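You operate a simulated robot arm through the tools that you are given. There is no shell and no other tool. Be economical: measure what you need, move in short steps, check, and stop when the job is done.

You run a simulated two-armed robot. Do the job below in one go: nothing can be reset, and whatever is moved stays where it is left.

Task
Wipe the dust off the upper leaf by the table and the lower leaf by the table.
Fine: wet the blue cloth in the grey basin, hold each leaf as you wipe, cloth back on the table.

Only the result counts: the job must be done as asked and must still hold three seconds after the hand-in. Knocking over, shifting, dropping, spilling or breaking anything else fails it. Flat cloth is picked up by pressing the open fingertips on it (5 to 10 N) and closing them slowly along it; thin cloth reads only 2 to 8 mm in the jaws.

Robot
Two 7-joint arms with two-finger parallel grippers on one trunk, on a base that drives. Base frame: it is fixed to the floor where the robot stands at the start and does not move with it; the origin is under the middle of the robot, x ahead of it, y to its left, z up. Readings come in cm, degrees, newtons and seconds.
The left shoulder is at the start at [7, 16.3, 129.5], the right one opposite. With the tool pointing down near the work surface each hand reaches from about 10 to 38 cm from the robot's upright axis, wherever it stands, measured 20 degrees to its own side. Places, roughly: upper leaf by the table [90, 30, 120]; lower leaf by the table [60, 30, 110]; top of the side table by the plant [50, -20, 60]; slanted stake [90, 10, 110]; upright stake [90, -20, 130]; black clip [90, 0, 70]; white clip [90, -20, 80]; small sponge mop [200, 150, 0]. Payload 3.43 kg a hand.
Tool frame (each hand has its own): the origin (TCP) lies between the finger pads and is the grasp point; the fingertips stand 3.4 cm ahead of it; z points along the fingers, y is the line along which they close. Largest opening 12.8 cm; finger width 2.4, thickness 1.2; the body of the gripper, 4.8 by 13 cm, starts 9.6 cm behind the TCP.
Orientation is told as [roll, pitch, yaw] about the base's x, y, z axes, in that order, counted from this pose: with the fingers straight down and closing along the base's y, the tool's x points along the base's -x, its y along +y and its z along -z.

Tools
- The arms move only by the tool jog_arm. It takes "left_plan", "right_plan" or both (then of equal length, played together; a hand with none holds still); each is text: rows parted by semicolons, each of 7 numbers parted by spaces: the opening in per cent of the stroke, from 0 (shut) to 100 (fully open), then the shift along the base's x, y, z in units of 40 mm (1.0 is 40 mm), then the turn, a rotation vector about the base's x, y, z in units of 4 degrees (1.0 is 4 degrees). In form: grip dx dy dz rx ry rz; .... A call has 1 to 8 rows; each row shifts and turns the commanded pose from where the row before left it. A call with a number of a shift or a turn outside -1 to 1 is refused whole. A row lasts 0.2 s, in which the tool goes at most 5 cm and 8.6 degrees; a call with a longer step from one row to the next is refused whole, and so is a gripper value outside its range. A pose out of reach is approached as far as the arm can. The call stops where the force on the tool passes 40 N (or 10 N more than at its start, if that is more) or the arm is blocked; 0.2 s more then pass. The fingers move at their own pace (about 15.3 cm/s each) and stop on an object; they squeeze with about 24 N. The grip force told is the motor's: it shows also when the fingers shut on nothing. Time passes only in rows, and 0.2 s behind the last, so rows that do not move let the fingers close. The reply holds the time, the measured pose of the TCP, the force on the tool along the base axes, the opening and the grip force, in the units named above and with some noise.
- Cameras (640 x 400 px; columns grow to the right, rows downward): "scene" is now at [14.02, 0.62, 154.02]; the picture's right is [0.07, -1.00, 0.00], its down [-0.39, -0.03, -0.92] and it looks along [0.92, 0.06, -0.40] (base axes); focal length 214 px, centre (320, 200). "left" rides on the left gripper at [-3.6, 0, -9.8] in its tool frame; the picture's right is [0.00, -1.00, 0.00], its down [0.97, 0.00, -0.24] and it looks along [0.24, 0.00, 0.97] (tool axes); focal length 218 px, centre (320, 200). "right" rides on the right gripper at [-3.6, 0, -9.8] in its tool frame; the picture's right is [0.00, -1.00, 0.00], its down [0.97, 0.00, -0.24] and it looks along [0.24, 0.00, 0.97] (tool axes); focal length 218 px, centre (320, 200).
- capture(camera): a new picture of that camera. The clock stands still meanwhile.
- raise_lower(by): slides the trunk up (or, below 0, down) by that many cm; the arms and the scene camera ride with it, the base frame stays. It gives what a move gives, with no picture.
- steer(legs): drives the robot by 1 to 6 legs, each [ahead, left, turn to the left] in cm, cm and degrees, along the robot's own axes; the way and the turn of a leg run together, so that a leg with both is an arc; at most 150 cm and 180 degrees a leg. The arms and the cameras ride along, it lands a little off, and it stops where it bumps. It gives what a move gives.
- aim_head(pan, tilt): turns the head with the scene camera to pan (to the left, within 86 degrees either way) and tilt (down, from -29 to 69), counted from straight ahead of the robot. It gives what a move gives.
- locate(camera, pixels): for up to 12 pixels [column, row] of the newest picture of that camera ("zoom" is the newest enlarged one), the place [x, y, z] in the base frame of the surface seen there, good to about 0.2 cm. The clock stands still meanwhile.
- enlarge(camera, box): a new picture of the part [left, top, right, bottom] of that camera's present view, enlarged. The clock stands still meanwhile.
- close_job(): hands the job in; it is judged then, once.

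Work in short steps. Measure before you move; look again where a grasp or a placing could have gone wrong, and mend it. You have 80 turns and 78 pictures in all, those below and enlarged ones among them. Open the grippers and draw the arms clear of the work before you hand the job in, unless the task says otherwise; then end with one line.

The tools are called after "Emit:" by a JSON object that holds its "method" and its "body". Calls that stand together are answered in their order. jog_arm: Moves the arms, as the interface text tells. Its arguments: {"type":"object","properties":{"left_plan":{"type":"string"},"right_plan":{"type":"string"}},"required":[]} The other tools are called the same way: raise_lower (by) slides the trunk up or down; steer (legs) drives the base; aim_head (pan, tilt) turns the head that bears the scene camera; capture (camera) takes a picture; locate (camera, pixels) gives the place of the surface under pixels of a picture; enlarge (camera, box) takes an enlarged picture of a part of a camera's view; close_job () hands the job in.

At the start:

```text
t: 0.0
left_ee_pos: [42.62, 38.18, 152.63]
left_ee_rot: [0.0, -0.1, -0.1]
left_ft_force: [-0.6, -0.2, 0.8]
left_width: 12.83
left_gripper_force: 0.0
right_ee_pos: [36.13, -3.01, 151.97]
right_ee_rot: [-0.1, 0.0, 0.0]
right_ft_force: [-0.3, 0.2, -0.3]
right_width: 12.82
right_gripper_force: 0.1
trunk travel left (down, up): [-77.5, 16.5]
robot x, y, heading: [-0.18, -0.4, 0.2]
head pan, tilt: [3.8, 23.3]
```

scene: 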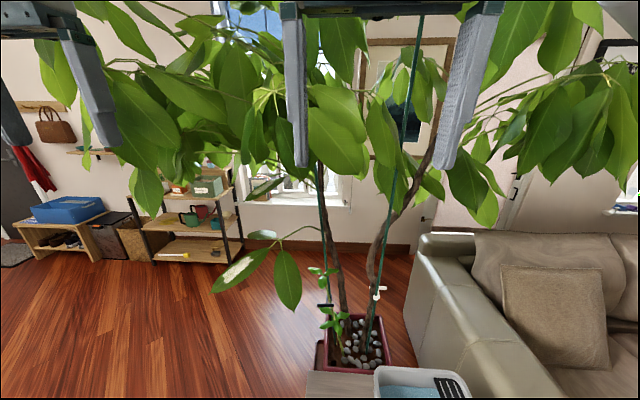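
right: 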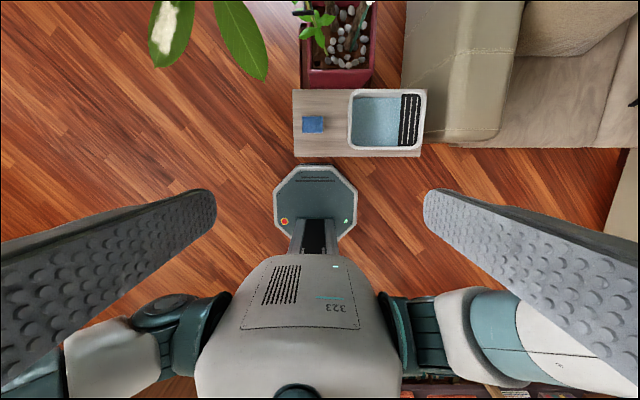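
left: 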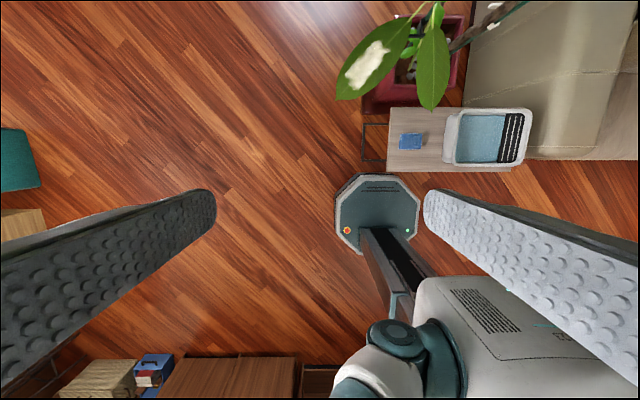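

The right picture shows the blue cloth near (312,124), the basin near (385,120), and a dusty leaf at (168,30). I'll measure these and the leaves in the scene view.

Emit:
{"method": "locate", "body": {"camera": "right", "pixels": [[304, 117], [322, 117], [304, 131], [322, 131], [294, 90], [294, 155], [420, 155], [352, 95], [425, 92], [375, 120], [410, 120], [348, 145]]}}

Emit:
{"method": "locate", "body": {"camera": "scene", "pixels": [[215, 290], [240, 272], [268, 252], [288, 280], [280, 252], [292, 308], [262, 235], [310, 228], [325, 180], [325, 306], [376, 292], [150, 190]]}}

Emit:
{"method": "enlarge", "body": {"camera": "scene", "box": [200, 200, 400, 325]}}

```text
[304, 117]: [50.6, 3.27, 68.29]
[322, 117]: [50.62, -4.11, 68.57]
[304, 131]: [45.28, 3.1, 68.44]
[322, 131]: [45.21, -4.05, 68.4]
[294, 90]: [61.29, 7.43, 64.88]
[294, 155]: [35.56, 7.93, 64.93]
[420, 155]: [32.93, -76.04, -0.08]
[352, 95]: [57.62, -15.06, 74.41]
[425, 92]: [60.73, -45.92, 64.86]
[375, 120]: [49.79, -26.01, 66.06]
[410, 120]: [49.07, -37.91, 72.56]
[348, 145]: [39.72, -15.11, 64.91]
```

```text
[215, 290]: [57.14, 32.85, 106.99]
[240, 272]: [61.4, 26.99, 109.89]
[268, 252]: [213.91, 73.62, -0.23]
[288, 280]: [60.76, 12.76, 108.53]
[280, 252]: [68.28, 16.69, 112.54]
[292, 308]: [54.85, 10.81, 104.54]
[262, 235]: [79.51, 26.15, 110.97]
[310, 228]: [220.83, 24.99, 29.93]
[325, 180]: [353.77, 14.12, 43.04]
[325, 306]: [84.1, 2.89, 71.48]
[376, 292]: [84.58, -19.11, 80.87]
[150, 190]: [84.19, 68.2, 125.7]
```

```text
3.20 times, centred on (300, 262) of scene
```

zoom: 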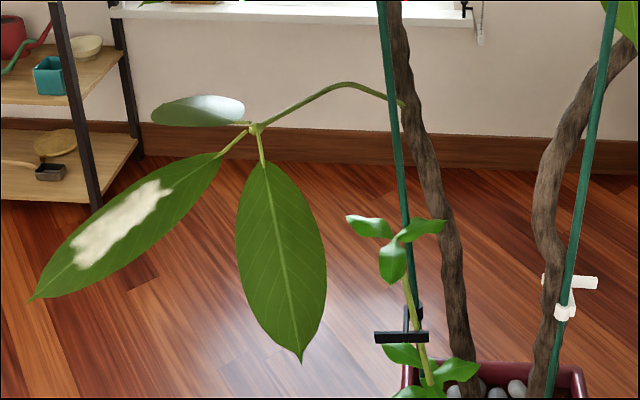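

The lower leaf has dust around [61,27,110]. Next I need the dusty upper leaf, roughly at [90,30,120], so I enlarge the upper left part of the view.

Emit:
{"method": "enlarge", "body": {"camera": "scene", "box": [80, 50, 320, 200]}}

Emit:
{"method": "enlarge", "body": {"camera": "left", "box": [320, 0, 560, 150]}}

```text
2.67 times, centred on (200, 125) of scene
```

zoom: 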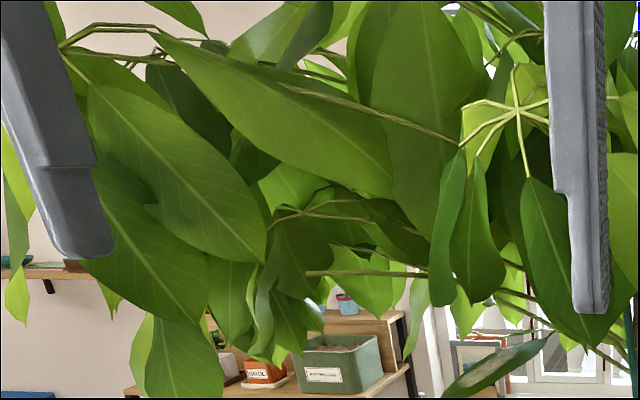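

```text
2.67 times, centred on (440, 75) of left
```

zoom: 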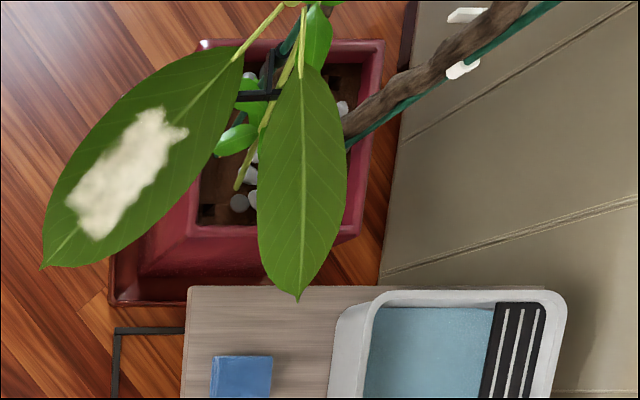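

A leaf near scene (267,187) is seen nearly edge-on and may be the upper leaf. I'll look closer at it.

Emit:
{"method": "enlarge", "body": {"camera": "scene", "box": [220, 160, 340, 235]}}

Emit:
{"method": "locate", "body": {"camera": "scene", "pixels": [[250, 194], [262, 190], [275, 182], [283, 178], [262, 236], [250, 232], [274, 232], [308, 167], [240, 260]]}}

```text
5.33 times, centred on (280, 198) of scene
```

zoom: 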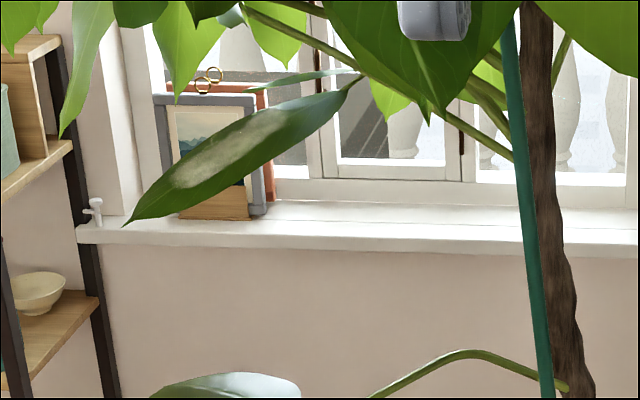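

```text
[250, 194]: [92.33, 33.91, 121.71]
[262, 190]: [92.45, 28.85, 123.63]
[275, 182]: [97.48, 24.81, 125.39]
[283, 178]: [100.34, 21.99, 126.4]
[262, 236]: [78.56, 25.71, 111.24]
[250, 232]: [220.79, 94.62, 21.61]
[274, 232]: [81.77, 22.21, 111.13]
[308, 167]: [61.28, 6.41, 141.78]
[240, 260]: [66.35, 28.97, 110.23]
```

The upper leaf has its dust between about [92,35,121] and [95,27,124]. I'll look at the cloth and basin up close first, and measure the base outline.

Emit:
{"method": "enlarge", "body": {"camera": "right", "box": [280, 80, 440, 180]}}

Emit:
{"method": "locate", "body": {"camera": "right", "pixels": [[300, 170], [275, 200], [355, 200], [310, 112], [315, 137], [299, 124], [326, 124], [313, 124], [365, 105], [365, 140], [357, 120], [395, 120]]}}

```text
4.00 times, centred on (360, 130) of right
```

zoom: 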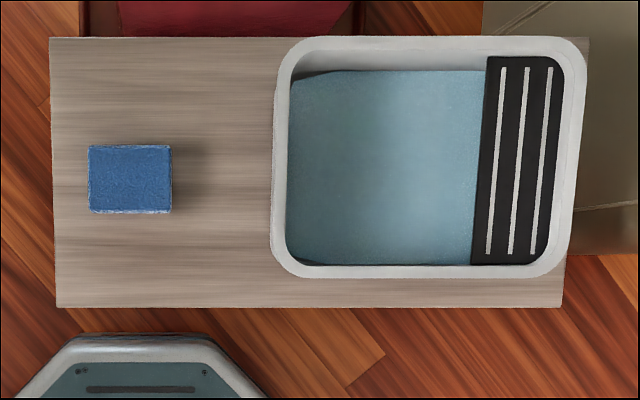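

```text
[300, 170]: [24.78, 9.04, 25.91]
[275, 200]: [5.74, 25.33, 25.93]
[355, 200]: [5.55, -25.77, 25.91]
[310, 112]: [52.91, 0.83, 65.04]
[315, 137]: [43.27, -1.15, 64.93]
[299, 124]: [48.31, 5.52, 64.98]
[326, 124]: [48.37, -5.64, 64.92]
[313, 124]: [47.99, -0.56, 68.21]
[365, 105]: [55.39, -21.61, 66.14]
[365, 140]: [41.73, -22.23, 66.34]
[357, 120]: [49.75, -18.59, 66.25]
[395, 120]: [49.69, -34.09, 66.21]
```

The cloth is a folded pad, x 44.7–51.2, y −4.3–3.7, z 65–68.4, with the water at z≈66 inside a rim at 74. I lower the trunk so the right hand comes over the table.

Emit:
{"method": "raise_lower", "body": {"by": -55}}

Emit:
{"method": "jog_arm", "body": {"right_plan": "100 1 0.2 -0.5 0 0 0; 100 1 0.2 -0.5 0 0 0; 100 1 0.2 -0.5 0 0 0; 100 0 0 -1 0 0 0; 100 0 0 -1 0 0 0; 100 0 0 0 0 0 0"}}

Emit:
{"method": "capture", "body": {"camera": "right"}}

Emit:
{"method": "capture", "body": {"camera": "scene"}}

```text
refused: -55 is not a number from -40 to 40
```

```text
t: 1.4
left_ee_pos: [42.55, 38.27, 152.47]
left_ee_rot: [0.0, 0.0, 0.0]
left_ft_force: [0.2, -0.6, -0.8]
left_width: 12.79
left_gripper_force: 0.2
right_ee_pos: [47.86, -0.84, 138.03]
right_ee_rot: [0.0, -0.1, 0.0]
right_ft_force: [0.1, 0.2, 0.2]
right_width: 12.8
right_gripper_force: 0.0
trunk travel left (down, up): [-77.5, 16.5]
robot x, y, heading: [0.21, 0.28, -0.1]
head pan, tilt: [3.8, 23.3]
```

```text
69 pictures are left
```

right: 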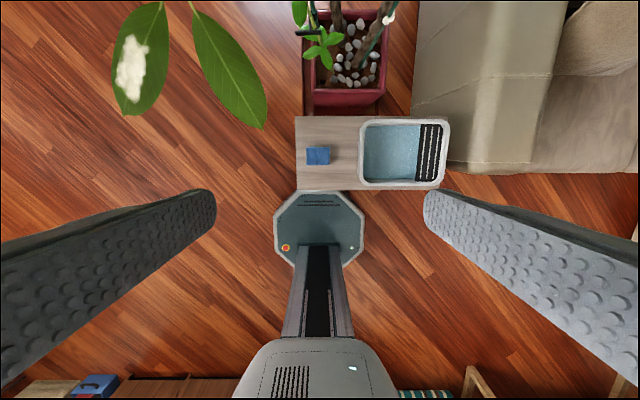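

```text
68 pictures are left
```

scene: 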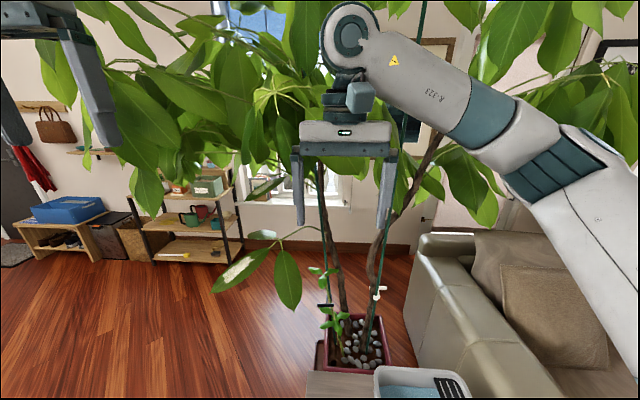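

The trunk slide is limited to 40 cm per call and the right hand is now above the cloth at z 138. I lower 40 and then 15.

Emit:
{"method": "raise_lower", "body": {"by": -40}}

Emit:
{"method": "raise_lower", "body": {"by": -15}}

Emit:
{"method": "capture", "body": {"camera": "right"}}

Emit:
{"method": "capture", "body": {"camera": "scene"}}

```text
t: 5.2
left_ee_pos: [42.54, 38.24, 112.58]
left_ee_rot: [-0.1, 0.0, 0.0]
left_ft_force: [0.8, -0.5, 0.3]
left_width: 12.8
left_gripper_force: 0.0
right_ee_pos: [47.98, -0.77, 98.05]
right_ee_rot: [0.0, 0.0, 0.0]
right_ft_force: [0.4, 0.9, -0.1]
right_width: 12.79
right_gripper_force: 0.1
trunk travel left (down, up): [-37.5, 56.5]
robot x, y, heading: [-0.21, -0.16, 0.1]
head pan, tilt: [3.8, 23.3]
```

```text
t: 7.0
left_ee_pos: [42.54, 38.16, 97.61]
left_ee_rot: [0.0, 0.0, 0.0]
left_ft_force: [-0.2, 0.5, -0.5]
left_width: 12.8
left_gripper_force: 0.1
right_ee_pos: [48.09, -0.8, 82.97]
right_ee_rot: [-0.1, -0.1, 0.0]
right_ft_force: [0.4, -0.6, -0.6]
right_width: 12.79
right_gripper_force: 0.0
trunk travel left (down, up): [-22.5, 71.5]
robot x, y, heading: [-0.08, 0.17, 0.2]
head pan, tilt: [3.8, 23.3]
```

```text
67 pictures are left
```

right: 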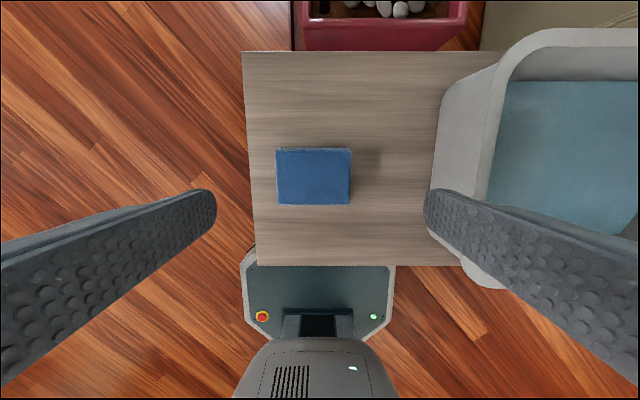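

```text
66 pictures are left
```

scene: 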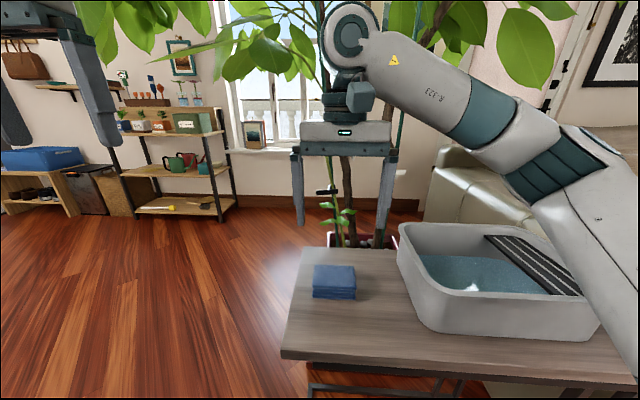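

The open fingers straddle the folded cloth at (313,177) and clear the basin. I measure the cloth precisely.

Emit:
{"method": "locate", "body": {"camera": "right", "pixels": [[279, 152], [348, 152], [350, 202], [281, 202], [314, 176], [260, 176], [435, 185]]}}

```text
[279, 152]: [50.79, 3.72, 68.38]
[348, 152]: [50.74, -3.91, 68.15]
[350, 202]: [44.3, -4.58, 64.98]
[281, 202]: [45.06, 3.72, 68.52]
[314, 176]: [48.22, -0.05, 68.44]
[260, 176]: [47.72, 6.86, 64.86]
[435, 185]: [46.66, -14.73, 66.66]
```

I descend around the cloth to TCP z≈69.4 and close slowly.

Emit:
{"method": "jog_arm", "body": {"right_plan": "100 0 0.17 -1 0 0 0; 100 0 0 -1 0 0 0; 100 0 0 -0.9 0 0 0; 100 0 0 -0.48 0 0 0; 80 0 0 0 0 0 0; 65 0 0 0 0 0 0; 50 0 0 0 0 0 0"}}

Emit:
{"method": "jog_arm", "body": {"right_plan": "40 0 0 0 0 0 0; 30 0 0 0 0 0 0; 20 0 0 0 0 0 0; 10 0 0 0 0 0 0; 0 0 0 0 0 0 0; 0 0 0 0 0 0 0"}}

Emit:
{"method": "capture", "body": {"camera": "right"}}

```text
t: 8.6
left_ee_pos: [41.76, 38.6, 97.86]
left_ee_rot: [-0.3, -0.6, 0.0]
left_ft_force: [0.2, -0.2, 0.0]
left_width: 12.8
left_gripper_force: 0.1
right_ee_pos: [47.49, 0.06, 70.73]
right_ee_rot: [-0.3, -1.6, -0.1]
right_ft_force: [1.2, -0.4, 1.3]
right_width: 8.38
right_gripper_force: 24.0
trunk travel left (down, up): [-22.5, 71.5]
robot x, y, heading: [0.1, 0.2, -0.1]
head pan, tilt: [3.8, 23.3]
```

```text
t: 10.0
left_ee_pos: [41.65, 38.64, 97.76]
left_ee_rot: [-0.3, -0.5, -0.1]
left_ft_force: [0.1, 1.0, 0.0]
left_width: 12.77
left_gripper_force: 0.1
right_ee_pos: [47.33, 0.14, 70.56]
right_ee_rot: [-0.3, -1.5, 0.0]
right_ft_force: [0.0, -6.9, 19.1]
right_width: 8.4
right_gripper_force: 23.9
trunk travel left (down, up): [-22.5, 71.5]
robot x, y, heading: [-0.31, 0.12, 0.1]
head pan, tilt: [3.8, 23.3]
```

```text
65 pictures are left
```

right: 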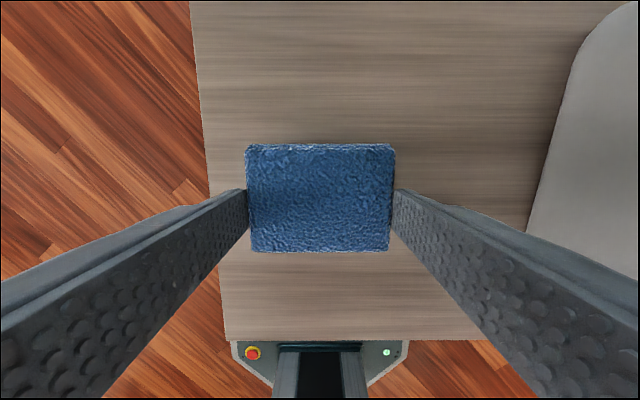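

The fingers stopped on the cloth at 8.4 cm, but the hand sits 1 cm high and both hands tilted slightly, so something may be touching. I check the scene.

Emit:
{"method": "capture", "body": {"camera": "scene"}}

Emit:
{"method": "capture", "body": {"camera": "left"}}

```text
64 pictures are left
```

scene: 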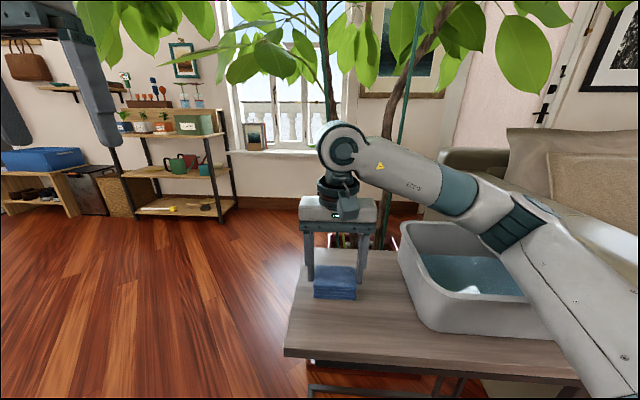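

```text
63 pictures are left
```

left: 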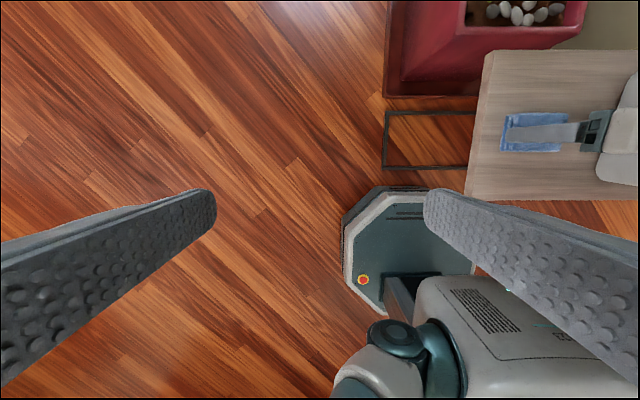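

The right forearm probably rests on the basin rim, which limits the descent. I open, raise the trunk 20 cm so the elbow is higher, and then go down with the arm.

Emit:
{"method": "jog_arm", "body": {"right_plan": "20 0 0 0 0 0 0; 60 0 0 0.2 0 0 0; 100 0 0 0.2 0 0 0; 100 0 0 0.2 0 0 0"}}

Emit:
{"method": "raise_lower", "body": {"by": 22}}

Emit:
{"method": "capture", "body": {"camera": "right"}}

```text
t: 11.0
left_ee_pos: [42.19, 38.23, 97.5]
left_ee_rot: [-0.1, -0.2, 0.0]
left_ft_force: [-0.7, 0.1, 0.1]
left_width: 12.78
left_gripper_force: 0.0
right_ee_pos: [47.57, -0.12, 72.03]
right_ee_rot: [-0.1, -0.4, -0.1]
right_ft_force: [-0.2, -0.4, 0.4]
right_width: 12.8
right_gripper_force: 0.2
trunk travel left (down, up): [-22.5, 71.5]
robot x, y, heading: [-0.4, 0.08, 0.0]
head pan, tilt: [3.8, 23.3]
```

```text
t: 13.3
left_ee_pos: [42.59, 38.15, 119.48]
left_ee_rot: [0.1, 0.0, 0.0]
left_ft_force: [-0.1, -0.8, -0.5]
left_width: 12.83
left_gripper_force: 0.0
right_ee_pos: [47.8, -0.2, 93.79]
right_ee_rot: [0.0, 0.0, 0.1]
right_ft_force: [0.3, 1.0, -0.4]
right_width: 12.79
right_gripper_force: 0.0
trunk travel left (down, up): [-44.5, 49.5]
robot x, y, heading: [-0.09, -0.21, -0.1]
head pan, tilt: [3.8, 23.3]
```

```text
62 pictures are left
```

right: 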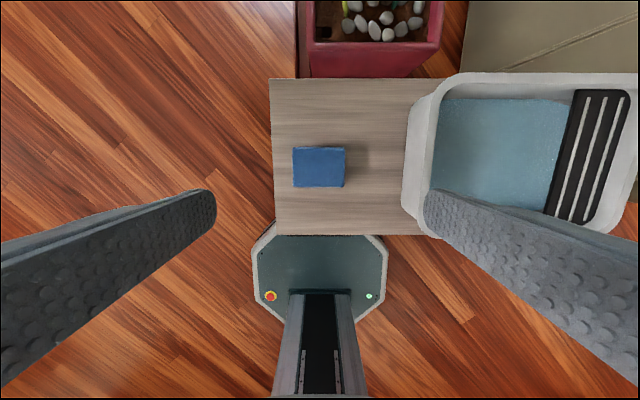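

I check whether the basin moved by measuring its rim.

Emit:
{"method": "locate", "body": {"camera": "right", "pixels": [[440, 90], [425, 150], [416, 190], [412, 215], [450, 78], [520, 78], [600, 80], [578, 95], [560, 160], [550, 210], [293, 148], [270, 80]]}}

Emit:
{"method": "aim_head", "body": {"pan": -20, "tilt": 45}}

Emit:
{"method": "capture", "body": {"camera": "scene"}}

```text
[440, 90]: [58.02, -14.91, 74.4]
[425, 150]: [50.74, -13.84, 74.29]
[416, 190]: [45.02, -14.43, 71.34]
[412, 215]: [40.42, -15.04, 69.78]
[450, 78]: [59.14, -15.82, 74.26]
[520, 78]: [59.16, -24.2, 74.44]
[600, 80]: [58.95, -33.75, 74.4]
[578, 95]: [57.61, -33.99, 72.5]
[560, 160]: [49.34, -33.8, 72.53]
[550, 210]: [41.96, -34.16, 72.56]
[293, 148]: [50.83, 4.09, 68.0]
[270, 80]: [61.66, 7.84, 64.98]
```

```text
t: 14.2
left_ee_pos: [42.58, 38.2, 119.44]
left_ee_rot: [0.0, 0.1, 0.0]
left_ft_force: [1.0, -0.6, -0.4]
left_width: 12.81
left_gripper_force: 0.1
right_ee_pos: [47.83, -0.09, 93.81]
right_ee_rot: [0.0, 0.0, 0.0]
right_ft_force: [-0.3, 0.4, 0.4]
right_width: 12.82
right_gripper_force: 0.0
trunk travel left (down, up): [-44.5, 49.5]
robot x, y, heading: [-0.01, -0.06, -0.1]
head pan, tilt: [-20.0, 45.0]
```

```text
61 pictures are left
```

scene: 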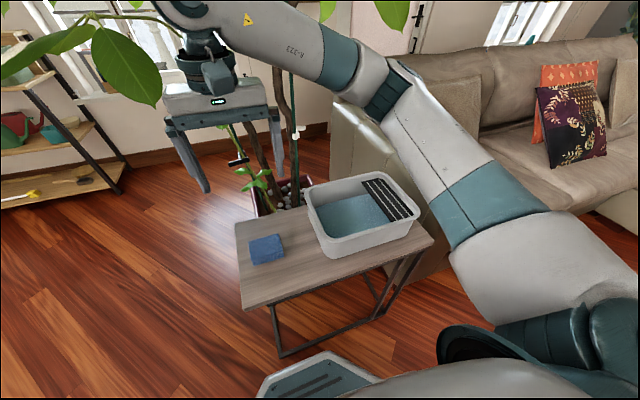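

The basin hasn't moved (rack edge is still straight at y≈−34). I go down with the arm and then check the height.

Emit:
{"method": "jog_arm", "body": {"right_plan": "100 0.05 0 -1 0 0 0; 100 0 0 -1 0 0 0; 100 0 0 -1 0 0 0; 100 0 0 -1 0 0 0; 100 0 0 -1 0 0 0; 100 0 0 -0.7 0 0 0; 100 0 0 -0.4 0 0 0; 100 0 0 0 0 0 0"}}

Emit:
{"method": "capture", "body": {"camera": "scene"}}

```text
t: 16.0
left_ee_pos: [42.57, 38.24, 119.51]
left_ee_rot: [0.0, 0.0, -0.1]
left_ft_force: [-0.3, -0.3, -0.4]
left_width: 12.8
left_gripper_force: 0.1
right_ee_pos: [47.91, -0.17, 69.3]
right_ee_rot: [-0.1, 0.0, 0.0]
right_ft_force: [-0.4, 1.2, -0.3]
right_width: 12.78
right_gripper_force: 0.1
trunk travel left (down, up): [-44.5, 49.5]
robot x, y, heading: [-0.24, 0.08, 0.1]
head pan, tilt: [-20.0, 45.0]
```

```text
60 pictures are left
```

scene: 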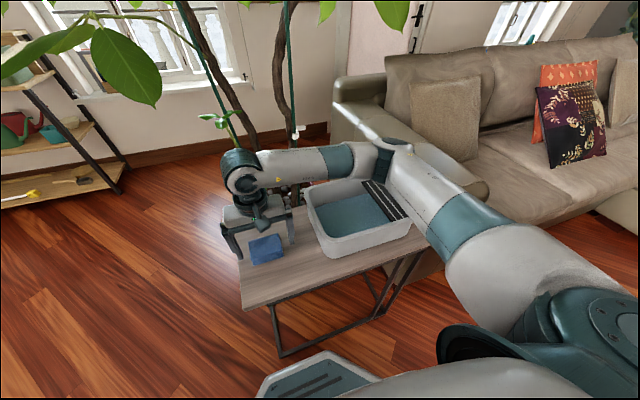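

The hand is at z 69.3 with no contact force. I close on the cloth and then lift.

Emit:
{"method": "jog_arm", "body": {"right_plan": "80 0 0 0 0 0 0; 65 0 0 0 0 0 0; 50 0 0 0 0 0 0; 30 0 0 0 0 0 0; 0 0 0 0 0 0 0; 0 0 0 0.5 0 0 0; 0 0 0 1 0 0 0; 0 0 0 1 0 0 0"}}

Emit:
{"method": "capture", "body": {"camera": "scene"}}

```text
t: 17.8
left_ee_pos: [42.54, 38.17, 119.49]
left_ee_rot: [0.0, 0.0, 0.1]
left_ft_force: [0.0, -0.3, 0.2]
left_width: 12.79
left_gripper_force: 0.0
right_ee_pos: [47.99, 0.22, 79.55]
right_ee_rot: [0.1, -0.1, 0.0]
right_ft_force: [-0.2, 0.3, -0.5]
right_width: 8.41
right_gripper_force: 24.3
trunk travel left (down, up): [-44.5, 49.5]
robot x, y, heading: [0.05, 0.05, -0.0]
head pan, tilt: [-20.0, 45.0]
```

```text
59 pictures are left
```

scene: 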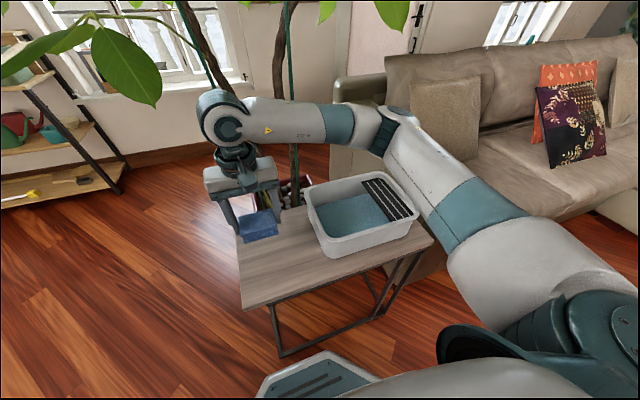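

The cloth is in the grip. I lift it over the rim and move it to above the water at y≈−24.

Emit:
{"method": "jog_arm", "body": {"right_plan": "0 0 0 1 0 0 0; 0 0 0 0.6 0 0 0; 0 0 -1 0 0 0 0; 0 0 -1 0 0 0 0; 0 0 -1 0 0 0 0; 0 0 -1 0 0 0 0; 0 0.1 -1 0 0 0 0; 0 0.1 -1 0 0 0 0"}}

Emit:
{"method": "capture", "body": {"camera": "scene"}}

```text
t: 19.6
left_ee_pos: [42.73, 37.97, 119.57]
left_ee_rot: [0.1, 0.0, 0.0]
left_ft_force: [-0.2, -0.1, -0.3]
left_width: 12.78
left_gripper_force: 0.0
right_ee_pos: [48.92, -24.05, 86.11]
right_ee_rot: [0.1, 0.0, 0.1]
right_ft_force: [-0.3, 0.4, -0.8]
right_width: 8.39
right_gripper_force: 23.9
trunk travel left (down, up): [-44.5, 49.5]
robot x, y, heading: [-0.0, 0.07, 0.2]
head pan, tilt: [-20.0, 45.0]
```

```text
58 pictures are left
```

scene: 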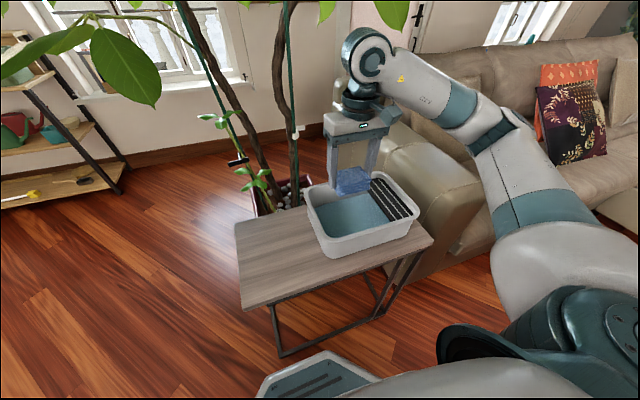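

I dip straight down, slowing at the end, to have the cloth bottom near z 66.

Emit:
{"method": "jog_arm", "body": {"right_plan": "0 0 0 -1 0 0 0; 0 0 0 -1 0 0 0; 0 0 0 -1 0 0 0; 0 0 0 -0.6 0 0 0; 0 0 0 -0.2 0 0 0; 0 0 0 -0.08 0 0 0; 0 0 0 0 0 0 0; 0 0 0 0 0 0 0"}}

Emit:
{"method": "enlarge", "body": {"camera": "scene", "box": [280, 130, 440, 280]}}

Emit:
{"method": "capture", "body": {"camera": "right"}}

```text
t: 21.4
left_ee_pos: [42.76, 38.2, 119.51]
left_ee_rot: [0.0, 0.0, 0.0]
left_ft_force: [0.1, 0.3, 0.3]
left_width: 12.81
left_gripper_force: 0.1
right_ee_pos: [48.67, -24.17, 70.37]
right_ee_rot: [0.0, 0.1, 0.0]
right_ft_force: [-0.9, -0.1, 0.0]
right_width: 8.37
right_gripper_force: 24.1
trunk travel left (down, up): [-44.5, 49.5]
robot x, y, heading: [-0.43, 0.28, -0.0]
head pan, tilt: [-20.0, 45.0]
```

```text
2.67 times, centred on (360, 205) of scene
```

zoom: 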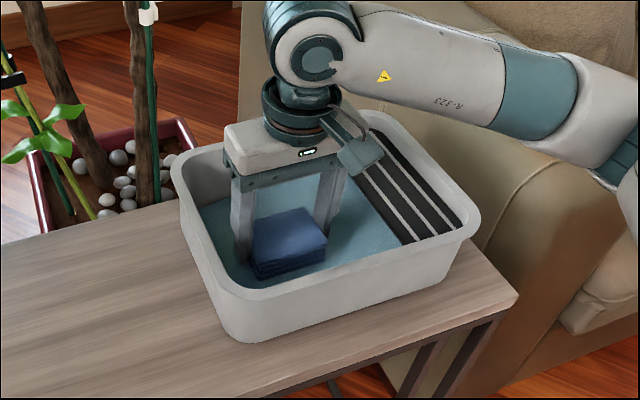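

```text
56 pictures are left
```

right: 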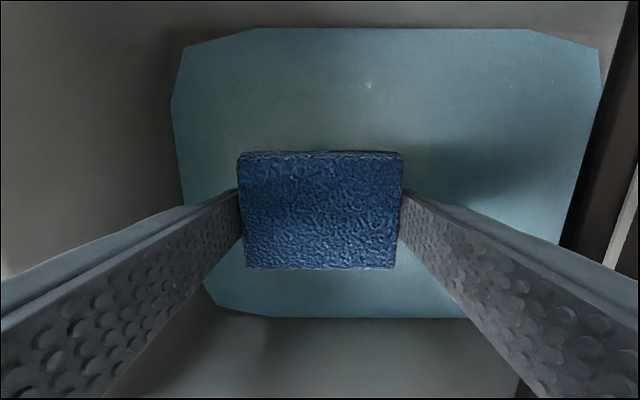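

The cloth has turned dark, so it's wetting. I dip a few mm more, then lift out to above the rim and let it drip there.

Emit:
{"method": "jog_arm", "body": {"right_plan": "0 0 0 -0.1 0 0 0; 0 0 0 0 0 0 0; 0 0 0 0.5 0 0 0; 0 0 0 1 0 0 0; 0 0 0 1 0 0 0; 0 0 0 1 0 0 0; 0 0 0 0 0 0 0; 0 0 0 0 0 0 0"}}

Emit:
{"method": "jog_arm", "body": {"right_plan": "0 0 0 0 0 0 0; 0 0 0 0 0 0 0; 0 0 0 0 0 0 0; 0 0 0 0 0 0 0; 0 0 0 0 0 0 0; 0 0 0 0 0 0 0; 0 0 0 0 0 0 0; 0 0 0 0 0 0 0"}}

Emit:
{"method": "enlarge", "body": {"camera": "scene", "box": [280, 100, 440, 250]}}

```text
t: 23.2
left_ee_pos: [42.55, 38.27, 119.6]
left_ee_rot: [0.0, 0.0, 0.1]
left_ft_force: [0.2, -0.5, -0.3]
left_width: 12.82
left_gripper_force: 0.1
right_ee_pos: [48.84, -23.82, 84.15]
right_ee_rot: [0.0, 0.0, 0.0]
right_ft_force: [-0.2, -0.6, -0.9]
right_width: 8.38
right_gripper_force: 24.7
trunk travel left (down, up): [-44.5, 49.5]
robot x, y, heading: [0.0, -0.04, -0.2]
head pan, tilt: [-20.0, 45.0]
```

```text
t: 25.0
left_ee_pos: [42.57, 38.27, 119.51]
left_ee_rot: [0.1, 0.0, 0.0]
left_ft_force: [0.3, 0.5, 0.1]
left_width: 12.81
left_gripper_force: 0.0
right_ee_pos: [48.9, -23.86, 84.03]
right_ee_rot: [0.0, 0.0, 0.0]
right_ft_force: [-0.6, -0.3, 0.2]
right_width: 8.4
right_gripper_force: 23.9
trunk travel left (down, up): [-44.5, 49.5]
robot x, y, heading: [0.3, -0.18, -0.0]
head pan, tilt: [-20.0, 45.0]
```

```text
2.67 times, centred on (360, 175) of scene
```

zoom: 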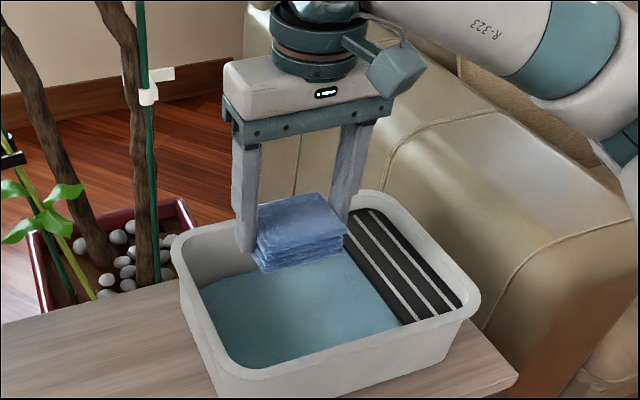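

I check with the right camera whether the cloth looks wet.

Emit:
{"method": "capture", "body": {"camera": "right"}}

Emit:
{"method": "locate", "body": {"camera": "zoom", "pixels": [[250, 310], [350, 330], [300, 350], [285, 265], [300, 215], [255, 235]]}}

```text
54 pictures are left
```

right: 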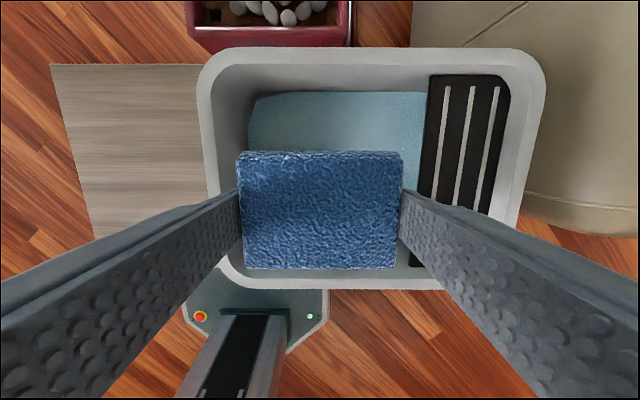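

```text
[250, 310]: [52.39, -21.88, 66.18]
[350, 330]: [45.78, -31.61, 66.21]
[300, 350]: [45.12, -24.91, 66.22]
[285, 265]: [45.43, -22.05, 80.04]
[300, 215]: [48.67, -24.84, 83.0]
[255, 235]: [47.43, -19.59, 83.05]
```

The cloth only dipped ~0.6 cm below the water surface (66.2). I dip again a bit deeper, feeling for the basin floor, and dwell.

Emit:
{"method": "jog_arm", "body": {"right_plan": "0 0 0 -1 0 0 0; 0 0 0 -1 0 0 0; 0 0 0 -1 0 0 0; 0 0 0 -0.5 0 0 0; 0 0 0 -0.07 0 0 0; 0 0 0 -0.05 0 0 0; 0 0 0 -0.05 0 0 0; 0 0 0 0 0 0 0"}}

Emit:
{"method": "capture", "body": {"camera": "right"}}

```text
t: 26.8
left_ee_pos: [42.36, 38.35, 119.56]
left_ee_rot: [-0.1, -0.1, 0.0]
left_ft_force: [1.1, 0.0, 0.8]
left_width: 12.8
left_gripper_force: 0.0
right_ee_pos: [48.77, -24.08, 69.43]
right_ee_rot: [0.1, -0.3, -0.1]
right_ft_force: [4.1, -3.4, 31.9]
right_width: 8.4
right_gripper_force: 23.9
trunk travel left (down, up): [-44.5, 49.5]
robot x, y, heading: [-0.21, -0.27, -0.1]
head pan, tilt: [-20.0, 45.0]
```

```text
53 pictures are left
```

right: 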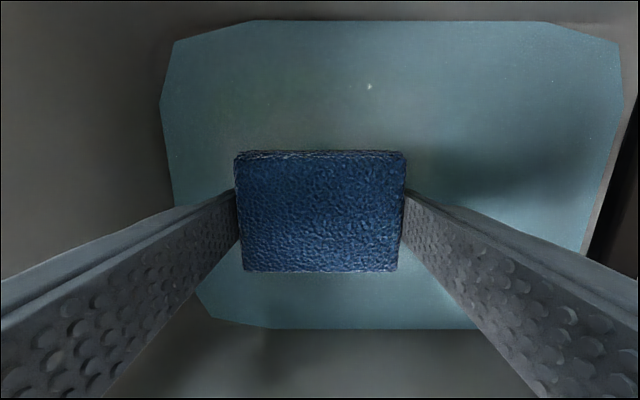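

The cloth touched the basin floor at 32 N and is soaked. I lift it out, let it drip over the basin, and then raise the trunk.

Emit:
{"method": "jog_arm", "body": {"right_plan": "0 0 0 0.5 0 0 0; 0 0 0 0.7 0 0 0; 0 0 0 1 0 0 0; 0 0 0 1 0 0 0; 0 0 0 1 0 0 0; 0 0 0 0 0 0 0; 0 0 0 0 0 0 0; 0 0 0 0 0 0 0"}}

Emit:
{"method": "raise_lower", "body": {"by": 40}}

Emit:
{"method": "aim_head", "body": {"pan": 20, "tilt": 30}}

Emit:
{"method": "capture", "body": {"camera": "scene"}}

```text
t: 28.6
left_ee_pos: [42.66, 38.23, 119.56]
left_ee_rot: [0.1, 0.1, 0.0]
left_ft_force: [0.1, -0.5, -0.2]
left_width: 12.81
left_gripper_force: 0.0
right_ee_pos: [49.01, -24.19, 85.93]
right_ee_rot: [0.1, 0.1, 0.0]
right_ft_force: [-0.2, -0.8, 0.7]
right_width: 8.37
right_gripper_force: 24.4
trunk travel left (down, up): [-44.5, 49.5]
robot x, y, heading: [-0.03, -0.14, 0.1]
head pan, tilt: [-20.0, 45.0]
```

```text
t: 32.4
left_ee_pos: [42.6, 38.29, 159.55]
left_ee_rot: [0.0, 0.0, 0.0]
left_ft_force: [-0.1, -0.2, -0.5]
left_width: 12.79
left_gripper_force: 0.0
right_ee_pos: [49.04, -24.13, 125.96]
right_ee_rot: [0.0, -0.1, 0.1]
right_ft_force: [0.1, -0.2, 0.2]
right_width: 8.39
right_gripper_force: 24.2
trunk travel left (down, up): [-84.5, 9.5]
robot x, y, heading: [0.21, 0.01, -0.1]
head pan, tilt: [-20.0, 45.0]
```

```text
t: 33.5
left_ee_pos: [42.59, 38.1, 159.54]
left_ee_rot: [-0.1, 0.0, -0.1]
left_ft_force: [0.4, -0.7, 1.1]
left_width: 12.8
left_gripper_force: 0.0
right_ee_pos: [49.04, -24.14, 125.93]
right_ee_rot: [0.0, 0.0, 0.0]
right_ft_force: [-0.3, -0.9, -0.7]
right_width: 8.4
right_gripper_force: 24.4
trunk travel left (down, up): [-84.5, 9.5]
robot x, y, heading: [0.03, -0.02, 0.2]
head pan, tilt: [20.0, 30.0]
```

```text
52 pictures are left
```

scene: 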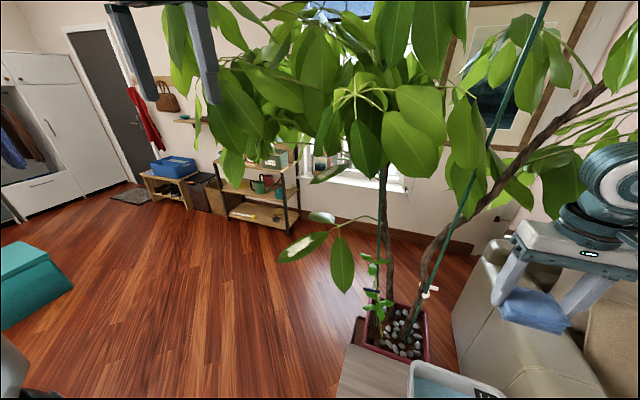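

I have a clear view. I measure the foliage that borders the upper leaf and the lower leaf's geometry.

Emit:
{"method": "locate", "body": {"camera": "scene", "pixels": [[232, 165], [232, 130], [225, 190], [270, 90], [290, 120], [330, 120], [365, 145], [410, 145], [420, 110], [460, 180], [320, 180], [340, 265]]}}

Emit:
{"method": "enlarge", "body": {"camera": "scene", "box": [250, 150, 410, 250]}}

```text
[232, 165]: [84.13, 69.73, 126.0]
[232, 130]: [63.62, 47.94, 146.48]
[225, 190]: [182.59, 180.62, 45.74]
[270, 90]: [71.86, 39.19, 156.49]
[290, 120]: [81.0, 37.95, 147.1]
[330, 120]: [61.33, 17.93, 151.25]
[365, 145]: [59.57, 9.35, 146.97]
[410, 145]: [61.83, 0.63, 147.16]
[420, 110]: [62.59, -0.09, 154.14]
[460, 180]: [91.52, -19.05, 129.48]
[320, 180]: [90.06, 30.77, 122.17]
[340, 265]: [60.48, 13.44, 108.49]
```

```text
4.00 times, centred on (330, 200) of scene
```

zoom: 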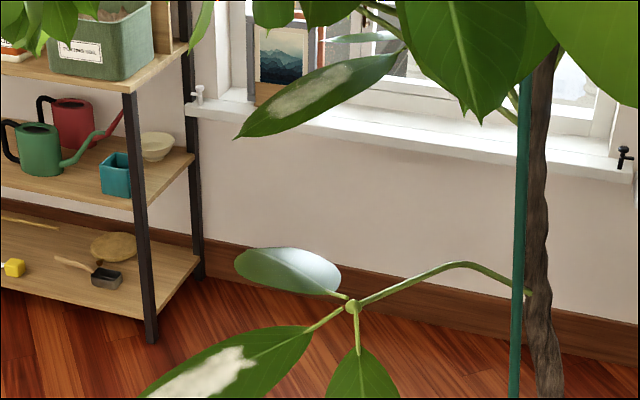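

Foliage hangs down to about z 140 at x≈60, so I should wipe with tilted hands from the front. I take a close view of the lower leaf and measure its outline.

Emit:
{"method": "enlarge", "body": {"camera": "scene", "box": [265, 205, 361, 295]}}

Emit:
{"method": "locate", "body": {"camera": "scene", "pixels": [[280, 263], [288, 254], [290, 258], [303, 245], [306, 252], [300, 250], [316, 238], [320, 244], [325, 237], [298, 242], [310, 258], [333, 229]]}}

```text
4.44 times, centred on (313, 250) of scene
```

zoom: 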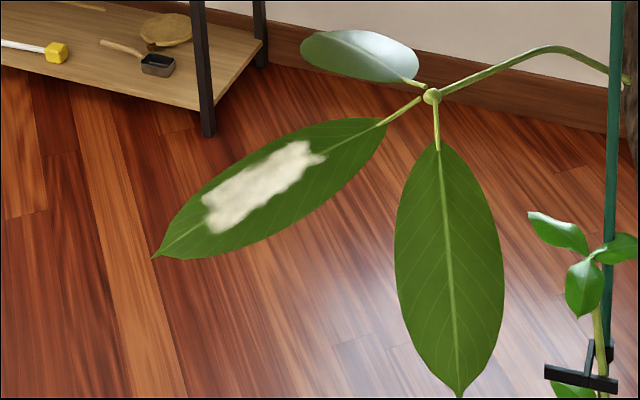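

```text
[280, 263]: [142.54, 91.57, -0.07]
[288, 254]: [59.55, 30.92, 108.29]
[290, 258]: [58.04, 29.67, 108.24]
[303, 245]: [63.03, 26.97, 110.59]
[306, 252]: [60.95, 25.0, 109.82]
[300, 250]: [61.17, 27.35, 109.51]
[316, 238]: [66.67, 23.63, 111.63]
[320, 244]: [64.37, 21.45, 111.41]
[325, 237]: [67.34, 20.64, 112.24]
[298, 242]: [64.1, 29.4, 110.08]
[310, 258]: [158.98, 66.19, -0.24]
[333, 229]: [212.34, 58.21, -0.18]
```

Leaf plane: tip ≈[56.5,33,107], base ≈[69,19,113], normal ≈(−0.28,0.15,0.95); dust spans [59,30.5,108.3]–[66,23,112]. I drive 25 cm left, so the left hand can hold the tip along the leaf and the right can wipe.

Emit:
{"method": "steer", "body": {"legs": [[0, 25, 0]]}}

Emit:
{"method": "jog_arm", "body": {"left_plan": "40 0 0 -0.5 -0.99 -0.445 0.245; 40 0 0 -0.5 -0.99 -0.445 0.245; 40 0 0 -0.5 -0.99 -0.445 0.245; 40 0 0 -0.5 -0.99 -0.445 0.245; 40 0 0 -0.5 -0.99 -0.445 0.245; 40 0 0 -0.5 -0.99 -0.445 0.245; 40 0 0 -0.5 -0.99 -0.445 0.245; 40 0 0 -0.5 -0.99 -0.445 0.245", "right_plan": "0 0 0 0 0 -0.94 0; 0 0 0 0 -0.27 -0.94 0; 0 0 0 0 -0.27 -0.94 0; 0 0 0 0 -0.27 -0.94 0; 0 0 0 0 -0.27 -0.94 0; 0 0 0 0 -0.27 -0.94 0; 0 0 0 0 -0.27 -0.94 0; 0 0 0 0 -0.27 -0.94 0"}}

Emit:
{"method": "jog_arm", "body": {"left_plan": "40 0 0 -0.5 -0.99 -0.445 0.245; 40 0 0 -0.5 -0.99 -0.445 0.245; 40 0 0 -0.5 -0.99 -0.445 0.245; 40 0 0 -0.5 -0.99 -0.445 0.245; 40 0 0 -0.5 -0.99 -0.445 0.245; 40 0 0 -0.5 -0.99 -0.445 0.245; 40 0 0 -0.5 -0.99 -0.445 0.245; 40 0 0 -0.5 -0.99 -0.445 0.245"}}

Emit:
{"method": "capture", "body": {"camera": "scene"}}

```text
t: 35.3
left_ee_pos: [42.43, 62.95, 159.71]
left_ee_rot: [0.1, -0.1, 0.1]
left_ft_force: [-0.2, -0.3, 0.7]
left_width: 12.81
left_gripper_force: 0.0
right_ee_pos: [49.12, 0.61, 125.87]
right_ee_rot: [0.1, 0.0, 0.1]
right_ft_force: [-0.5, 0.1, 0.6]
right_width: 8.37
right_gripper_force: 24.1
trunk travel left (down, up): [-84.5, 9.5]
robot x, y, heading: [-0.1, 24.76, 0.1]
head pan, tilt: [20.0, 30.0]
```

```text
t: 37.1
left_ee_pos: [42.36, 63.26, 143.45]
left_ee_rot: [-33.1, -11.3, 11.6]
left_ft_force: [-0.3, 0.0, -0.1]
left_width: 5.11
left_gripper_force: 0.0
right_ee_pos: [49.05, 1.03, 126.06]
right_ee_rot: [-8.5, -30.0, 2.6]
right_ft_force: [-0.2, -0.5, 0.3]
right_width: 8.4
right_gripper_force: 23.8
trunk travel left (down, up): [-84.5, 9.5]
robot x, y, heading: [0.01, 24.93, 0.2]
head pan, tilt: [20.0, 30.0]
```

```text
t: 38.9
left_ee_pos: [42.58, 63.42, 127.62]
left_ee_rot: [-68.6, -14.2, 27.8]
left_ft_force: [0.5, -0.1, 0.7]
left_width: 5.12
left_gripper_force: 0.0
right_ee_pos: [48.99, 0.86, 125.96]
right_ee_rot: [-8.5, -29.9, 2.6]
right_ft_force: [0.7, -1.1, -0.2]
right_width: 8.41
right_gripper_force: 23.8
trunk travel left (down, up): [-84.5, 9.5]
robot x, y, heading: [0.28, 25.08, 0.3]
head pan, tilt: [20.0, 30.0]
```

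```text
49 pictures are left
```

scene: 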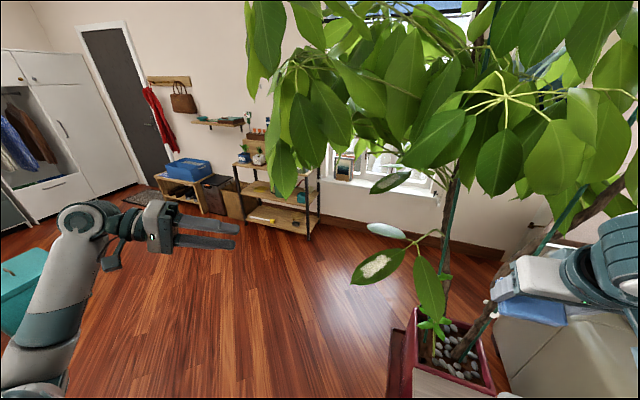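

Left rotation is two thirds done, with the hand clear at (190,235). I measure the leaf tip at (352,282) and finish the turn while moving to a staging place in front of it.

Emit:
{"method": "jog_arm", "body": {"left_plan": "40 0.22 -0.73 -0.7 -1 -0.445 0.245; 40 0.22 -0.73 -0.7 -1 -0.445 0.245; 40 0.22 -0.73 -0.7 -1 -0.445 0.245; 40 0.22 -0.73 -0.7 -1 -0.445 0.245; 40 0.22 -0.73 -0.7 -1 -0.445 0.245; 40 0.22 -0.73 -0.7 -1 -0.445 0.245; 40 0.22 -0.73 -0.7 -1 -0.445 0.245; 40 0.22 -0.73 -0.7 -1 -0.445 0.245"}}

Emit:
{"method": "enlarge", "body": {"camera": "scene", "box": [280, 200, 440, 300]}}

Emit:
{"method": "capture", "body": {"camera": "left"}}

```text
t: 40.7
left_ee_pos: [49.61, 39.68, 104.9]
left_ee_rot: [-103.4, -7.3, 42.4]
left_ft_force: [0.3, -1.0, 0.9]
left_width: 5.12
left_gripper_force: 0.1
right_ee_pos: [49.1, 0.68, 125.92]
right_ee_rot: [-8.4, -29.8, 2.5]
right_ft_force: [0.3, -0.9, -0.4]
right_width: 8.39
right_gripper_force: 23.6
trunk travel left (down, up): [-84.5, 9.5]
robot x, y, heading: [-0.02, 24.99, 0.2]
head pan, tilt: [20.0, 30.0]
```

```text
4.00 times, centred on (360, 250) of scene
```

zoom: 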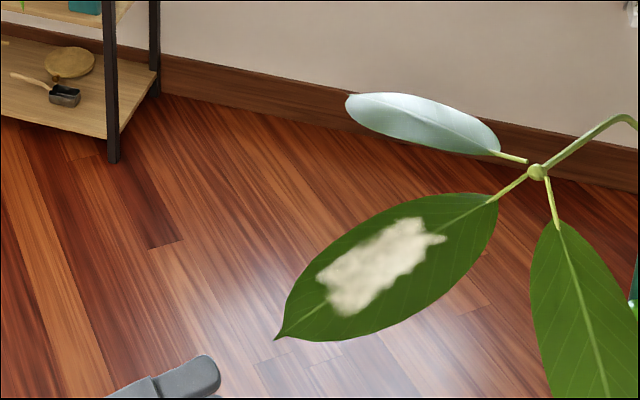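

```text
47 pictures are left
```

left: 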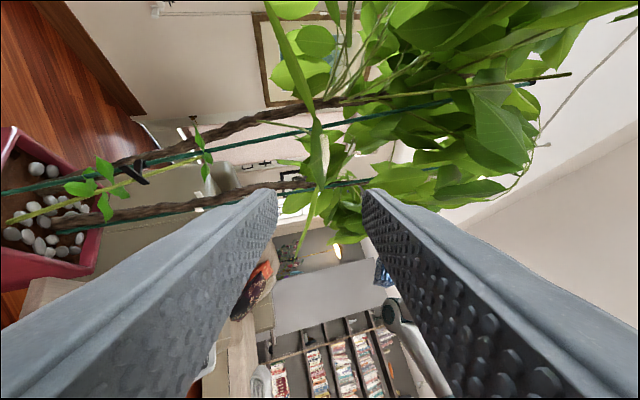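

The leaf lies between the open fingers edge-on in the left view near column 318. I measure tip and dust corners from the enlargement.

Emit:
{"method": "locate", "body": {"camera": "zoom", "pixels": [[282, 335], [300, 325], [340, 305], [325, 270], [345, 320], [420, 222], [430, 262], [445, 238], [380, 262], [490, 205], [205, 372], [400, 205]]}}

```text
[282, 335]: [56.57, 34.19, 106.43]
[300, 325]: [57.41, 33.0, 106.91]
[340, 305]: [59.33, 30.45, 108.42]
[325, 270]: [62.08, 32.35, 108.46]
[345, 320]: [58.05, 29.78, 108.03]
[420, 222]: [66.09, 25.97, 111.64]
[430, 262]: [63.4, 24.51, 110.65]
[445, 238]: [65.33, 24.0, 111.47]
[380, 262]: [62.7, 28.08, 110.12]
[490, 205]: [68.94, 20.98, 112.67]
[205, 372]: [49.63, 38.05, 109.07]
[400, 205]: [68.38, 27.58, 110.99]
```

The tip is at ≈[56.3,34.5,106.3] and the dust starts about 4 cm further in. I advance the left hand along the leaf so the fingertips overlap the tip by ~3 cm, then close.

Emit:
{"method": "jog_arm", "body": {"left_plan": "40 0.4 -0.3 0.1 0 0 0; 40 0.4 -0.3 0.1 0 0 0; 40 0.4 -0.3 0.1 0 0 0; 40 0.4 -0.3 0.08 0 0 0; 40 0 0 0 0 0 0"}}

Emit:
{"method": "capture", "body": {"camera": "left"}}

Emit:
{"method": "enlarge", "body": {"camera": "scene", "box": [280, 200, 440, 300]}}

```text
t: 41.9
left_ee_pos: [55.86, 35.08, 106.79]
left_ee_rot: [-103.5, -7.2, 42.4]
left_ft_force: [0.4, -0.5, -1.0]
left_width: 5.13
left_gripper_force: 0.0
right_ee_pos: [49.02, 0.94, 126.02]
right_ee_rot: [-8.5, -30.0, 2.6]
right_ft_force: [-0.8, -0.7, -1.1]
right_width: 8.38
right_gripper_force: 24.0
trunk travel left (down, up): [-84.5, 9.5]
robot x, y, heading: [0.04, 24.8, 0.2]
head pan, tilt: [20.0, 30.0]
```

```text
46 pictures are left
```

left: 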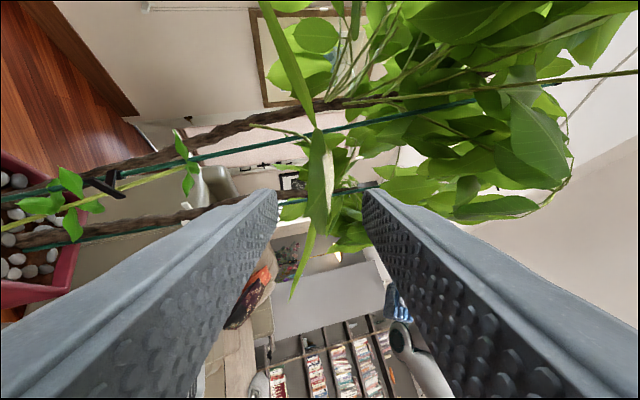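

```text
4.00 times, centred on (360, 250) of scene
```

zoom: 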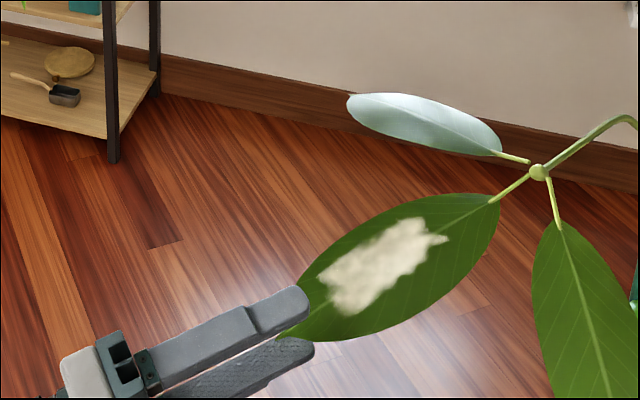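

The leaf tip is between the fingers. I close slowly and read the width.

Emit:
{"method": "jog_arm", "body": {"left_plan": "30 0.05 -0.05 0.0 0 0 0; 20 0 0 0 0 0 0; 10 0 0 0 0 0 0; 5 0 0 0 0 0 0; 2 0 0 0 0 0 0; 0 0 0 0 0 0 0; 0 0 0 0 0 0 0"}}

Emit:
{"method": "enlarge", "body": {"camera": "scene", "box": [280, 200, 440, 300]}}

```text
t: 43.5
left_ee_pos: [56.07, 34.95, 106.8]
left_ee_rot: [-103.4, -7.2, 42.4]
left_ft_force: [-1.6, 0.7, 2.4]
left_width: 0.73
left_gripper_force: 41.4
right_ee_pos: [49.03, 0.84, 126.04]
right_ee_rot: [-8.5, -29.9, 2.5]
right_ft_force: [-0.4, 0.4, 0.5]
right_width: 8.4
right_gripper_force: 24.6
trunk travel left (down, up): [-84.5, 9.5]
robot x, y, heading: [-0.39, 24.95, 0.2]
head pan, tilt: [20.0, 30.0]
```

```text
4.00 times, centred on (360, 250) of scene
```

zoom: 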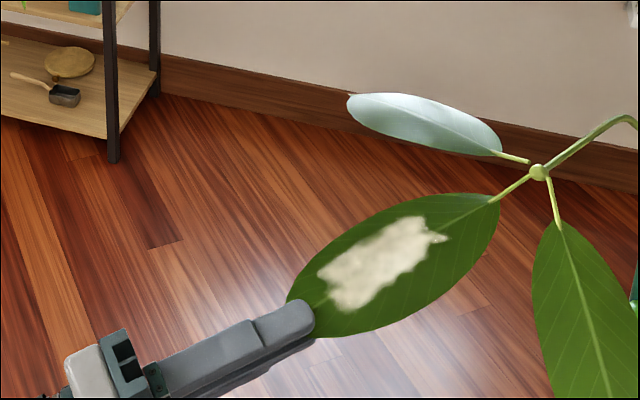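

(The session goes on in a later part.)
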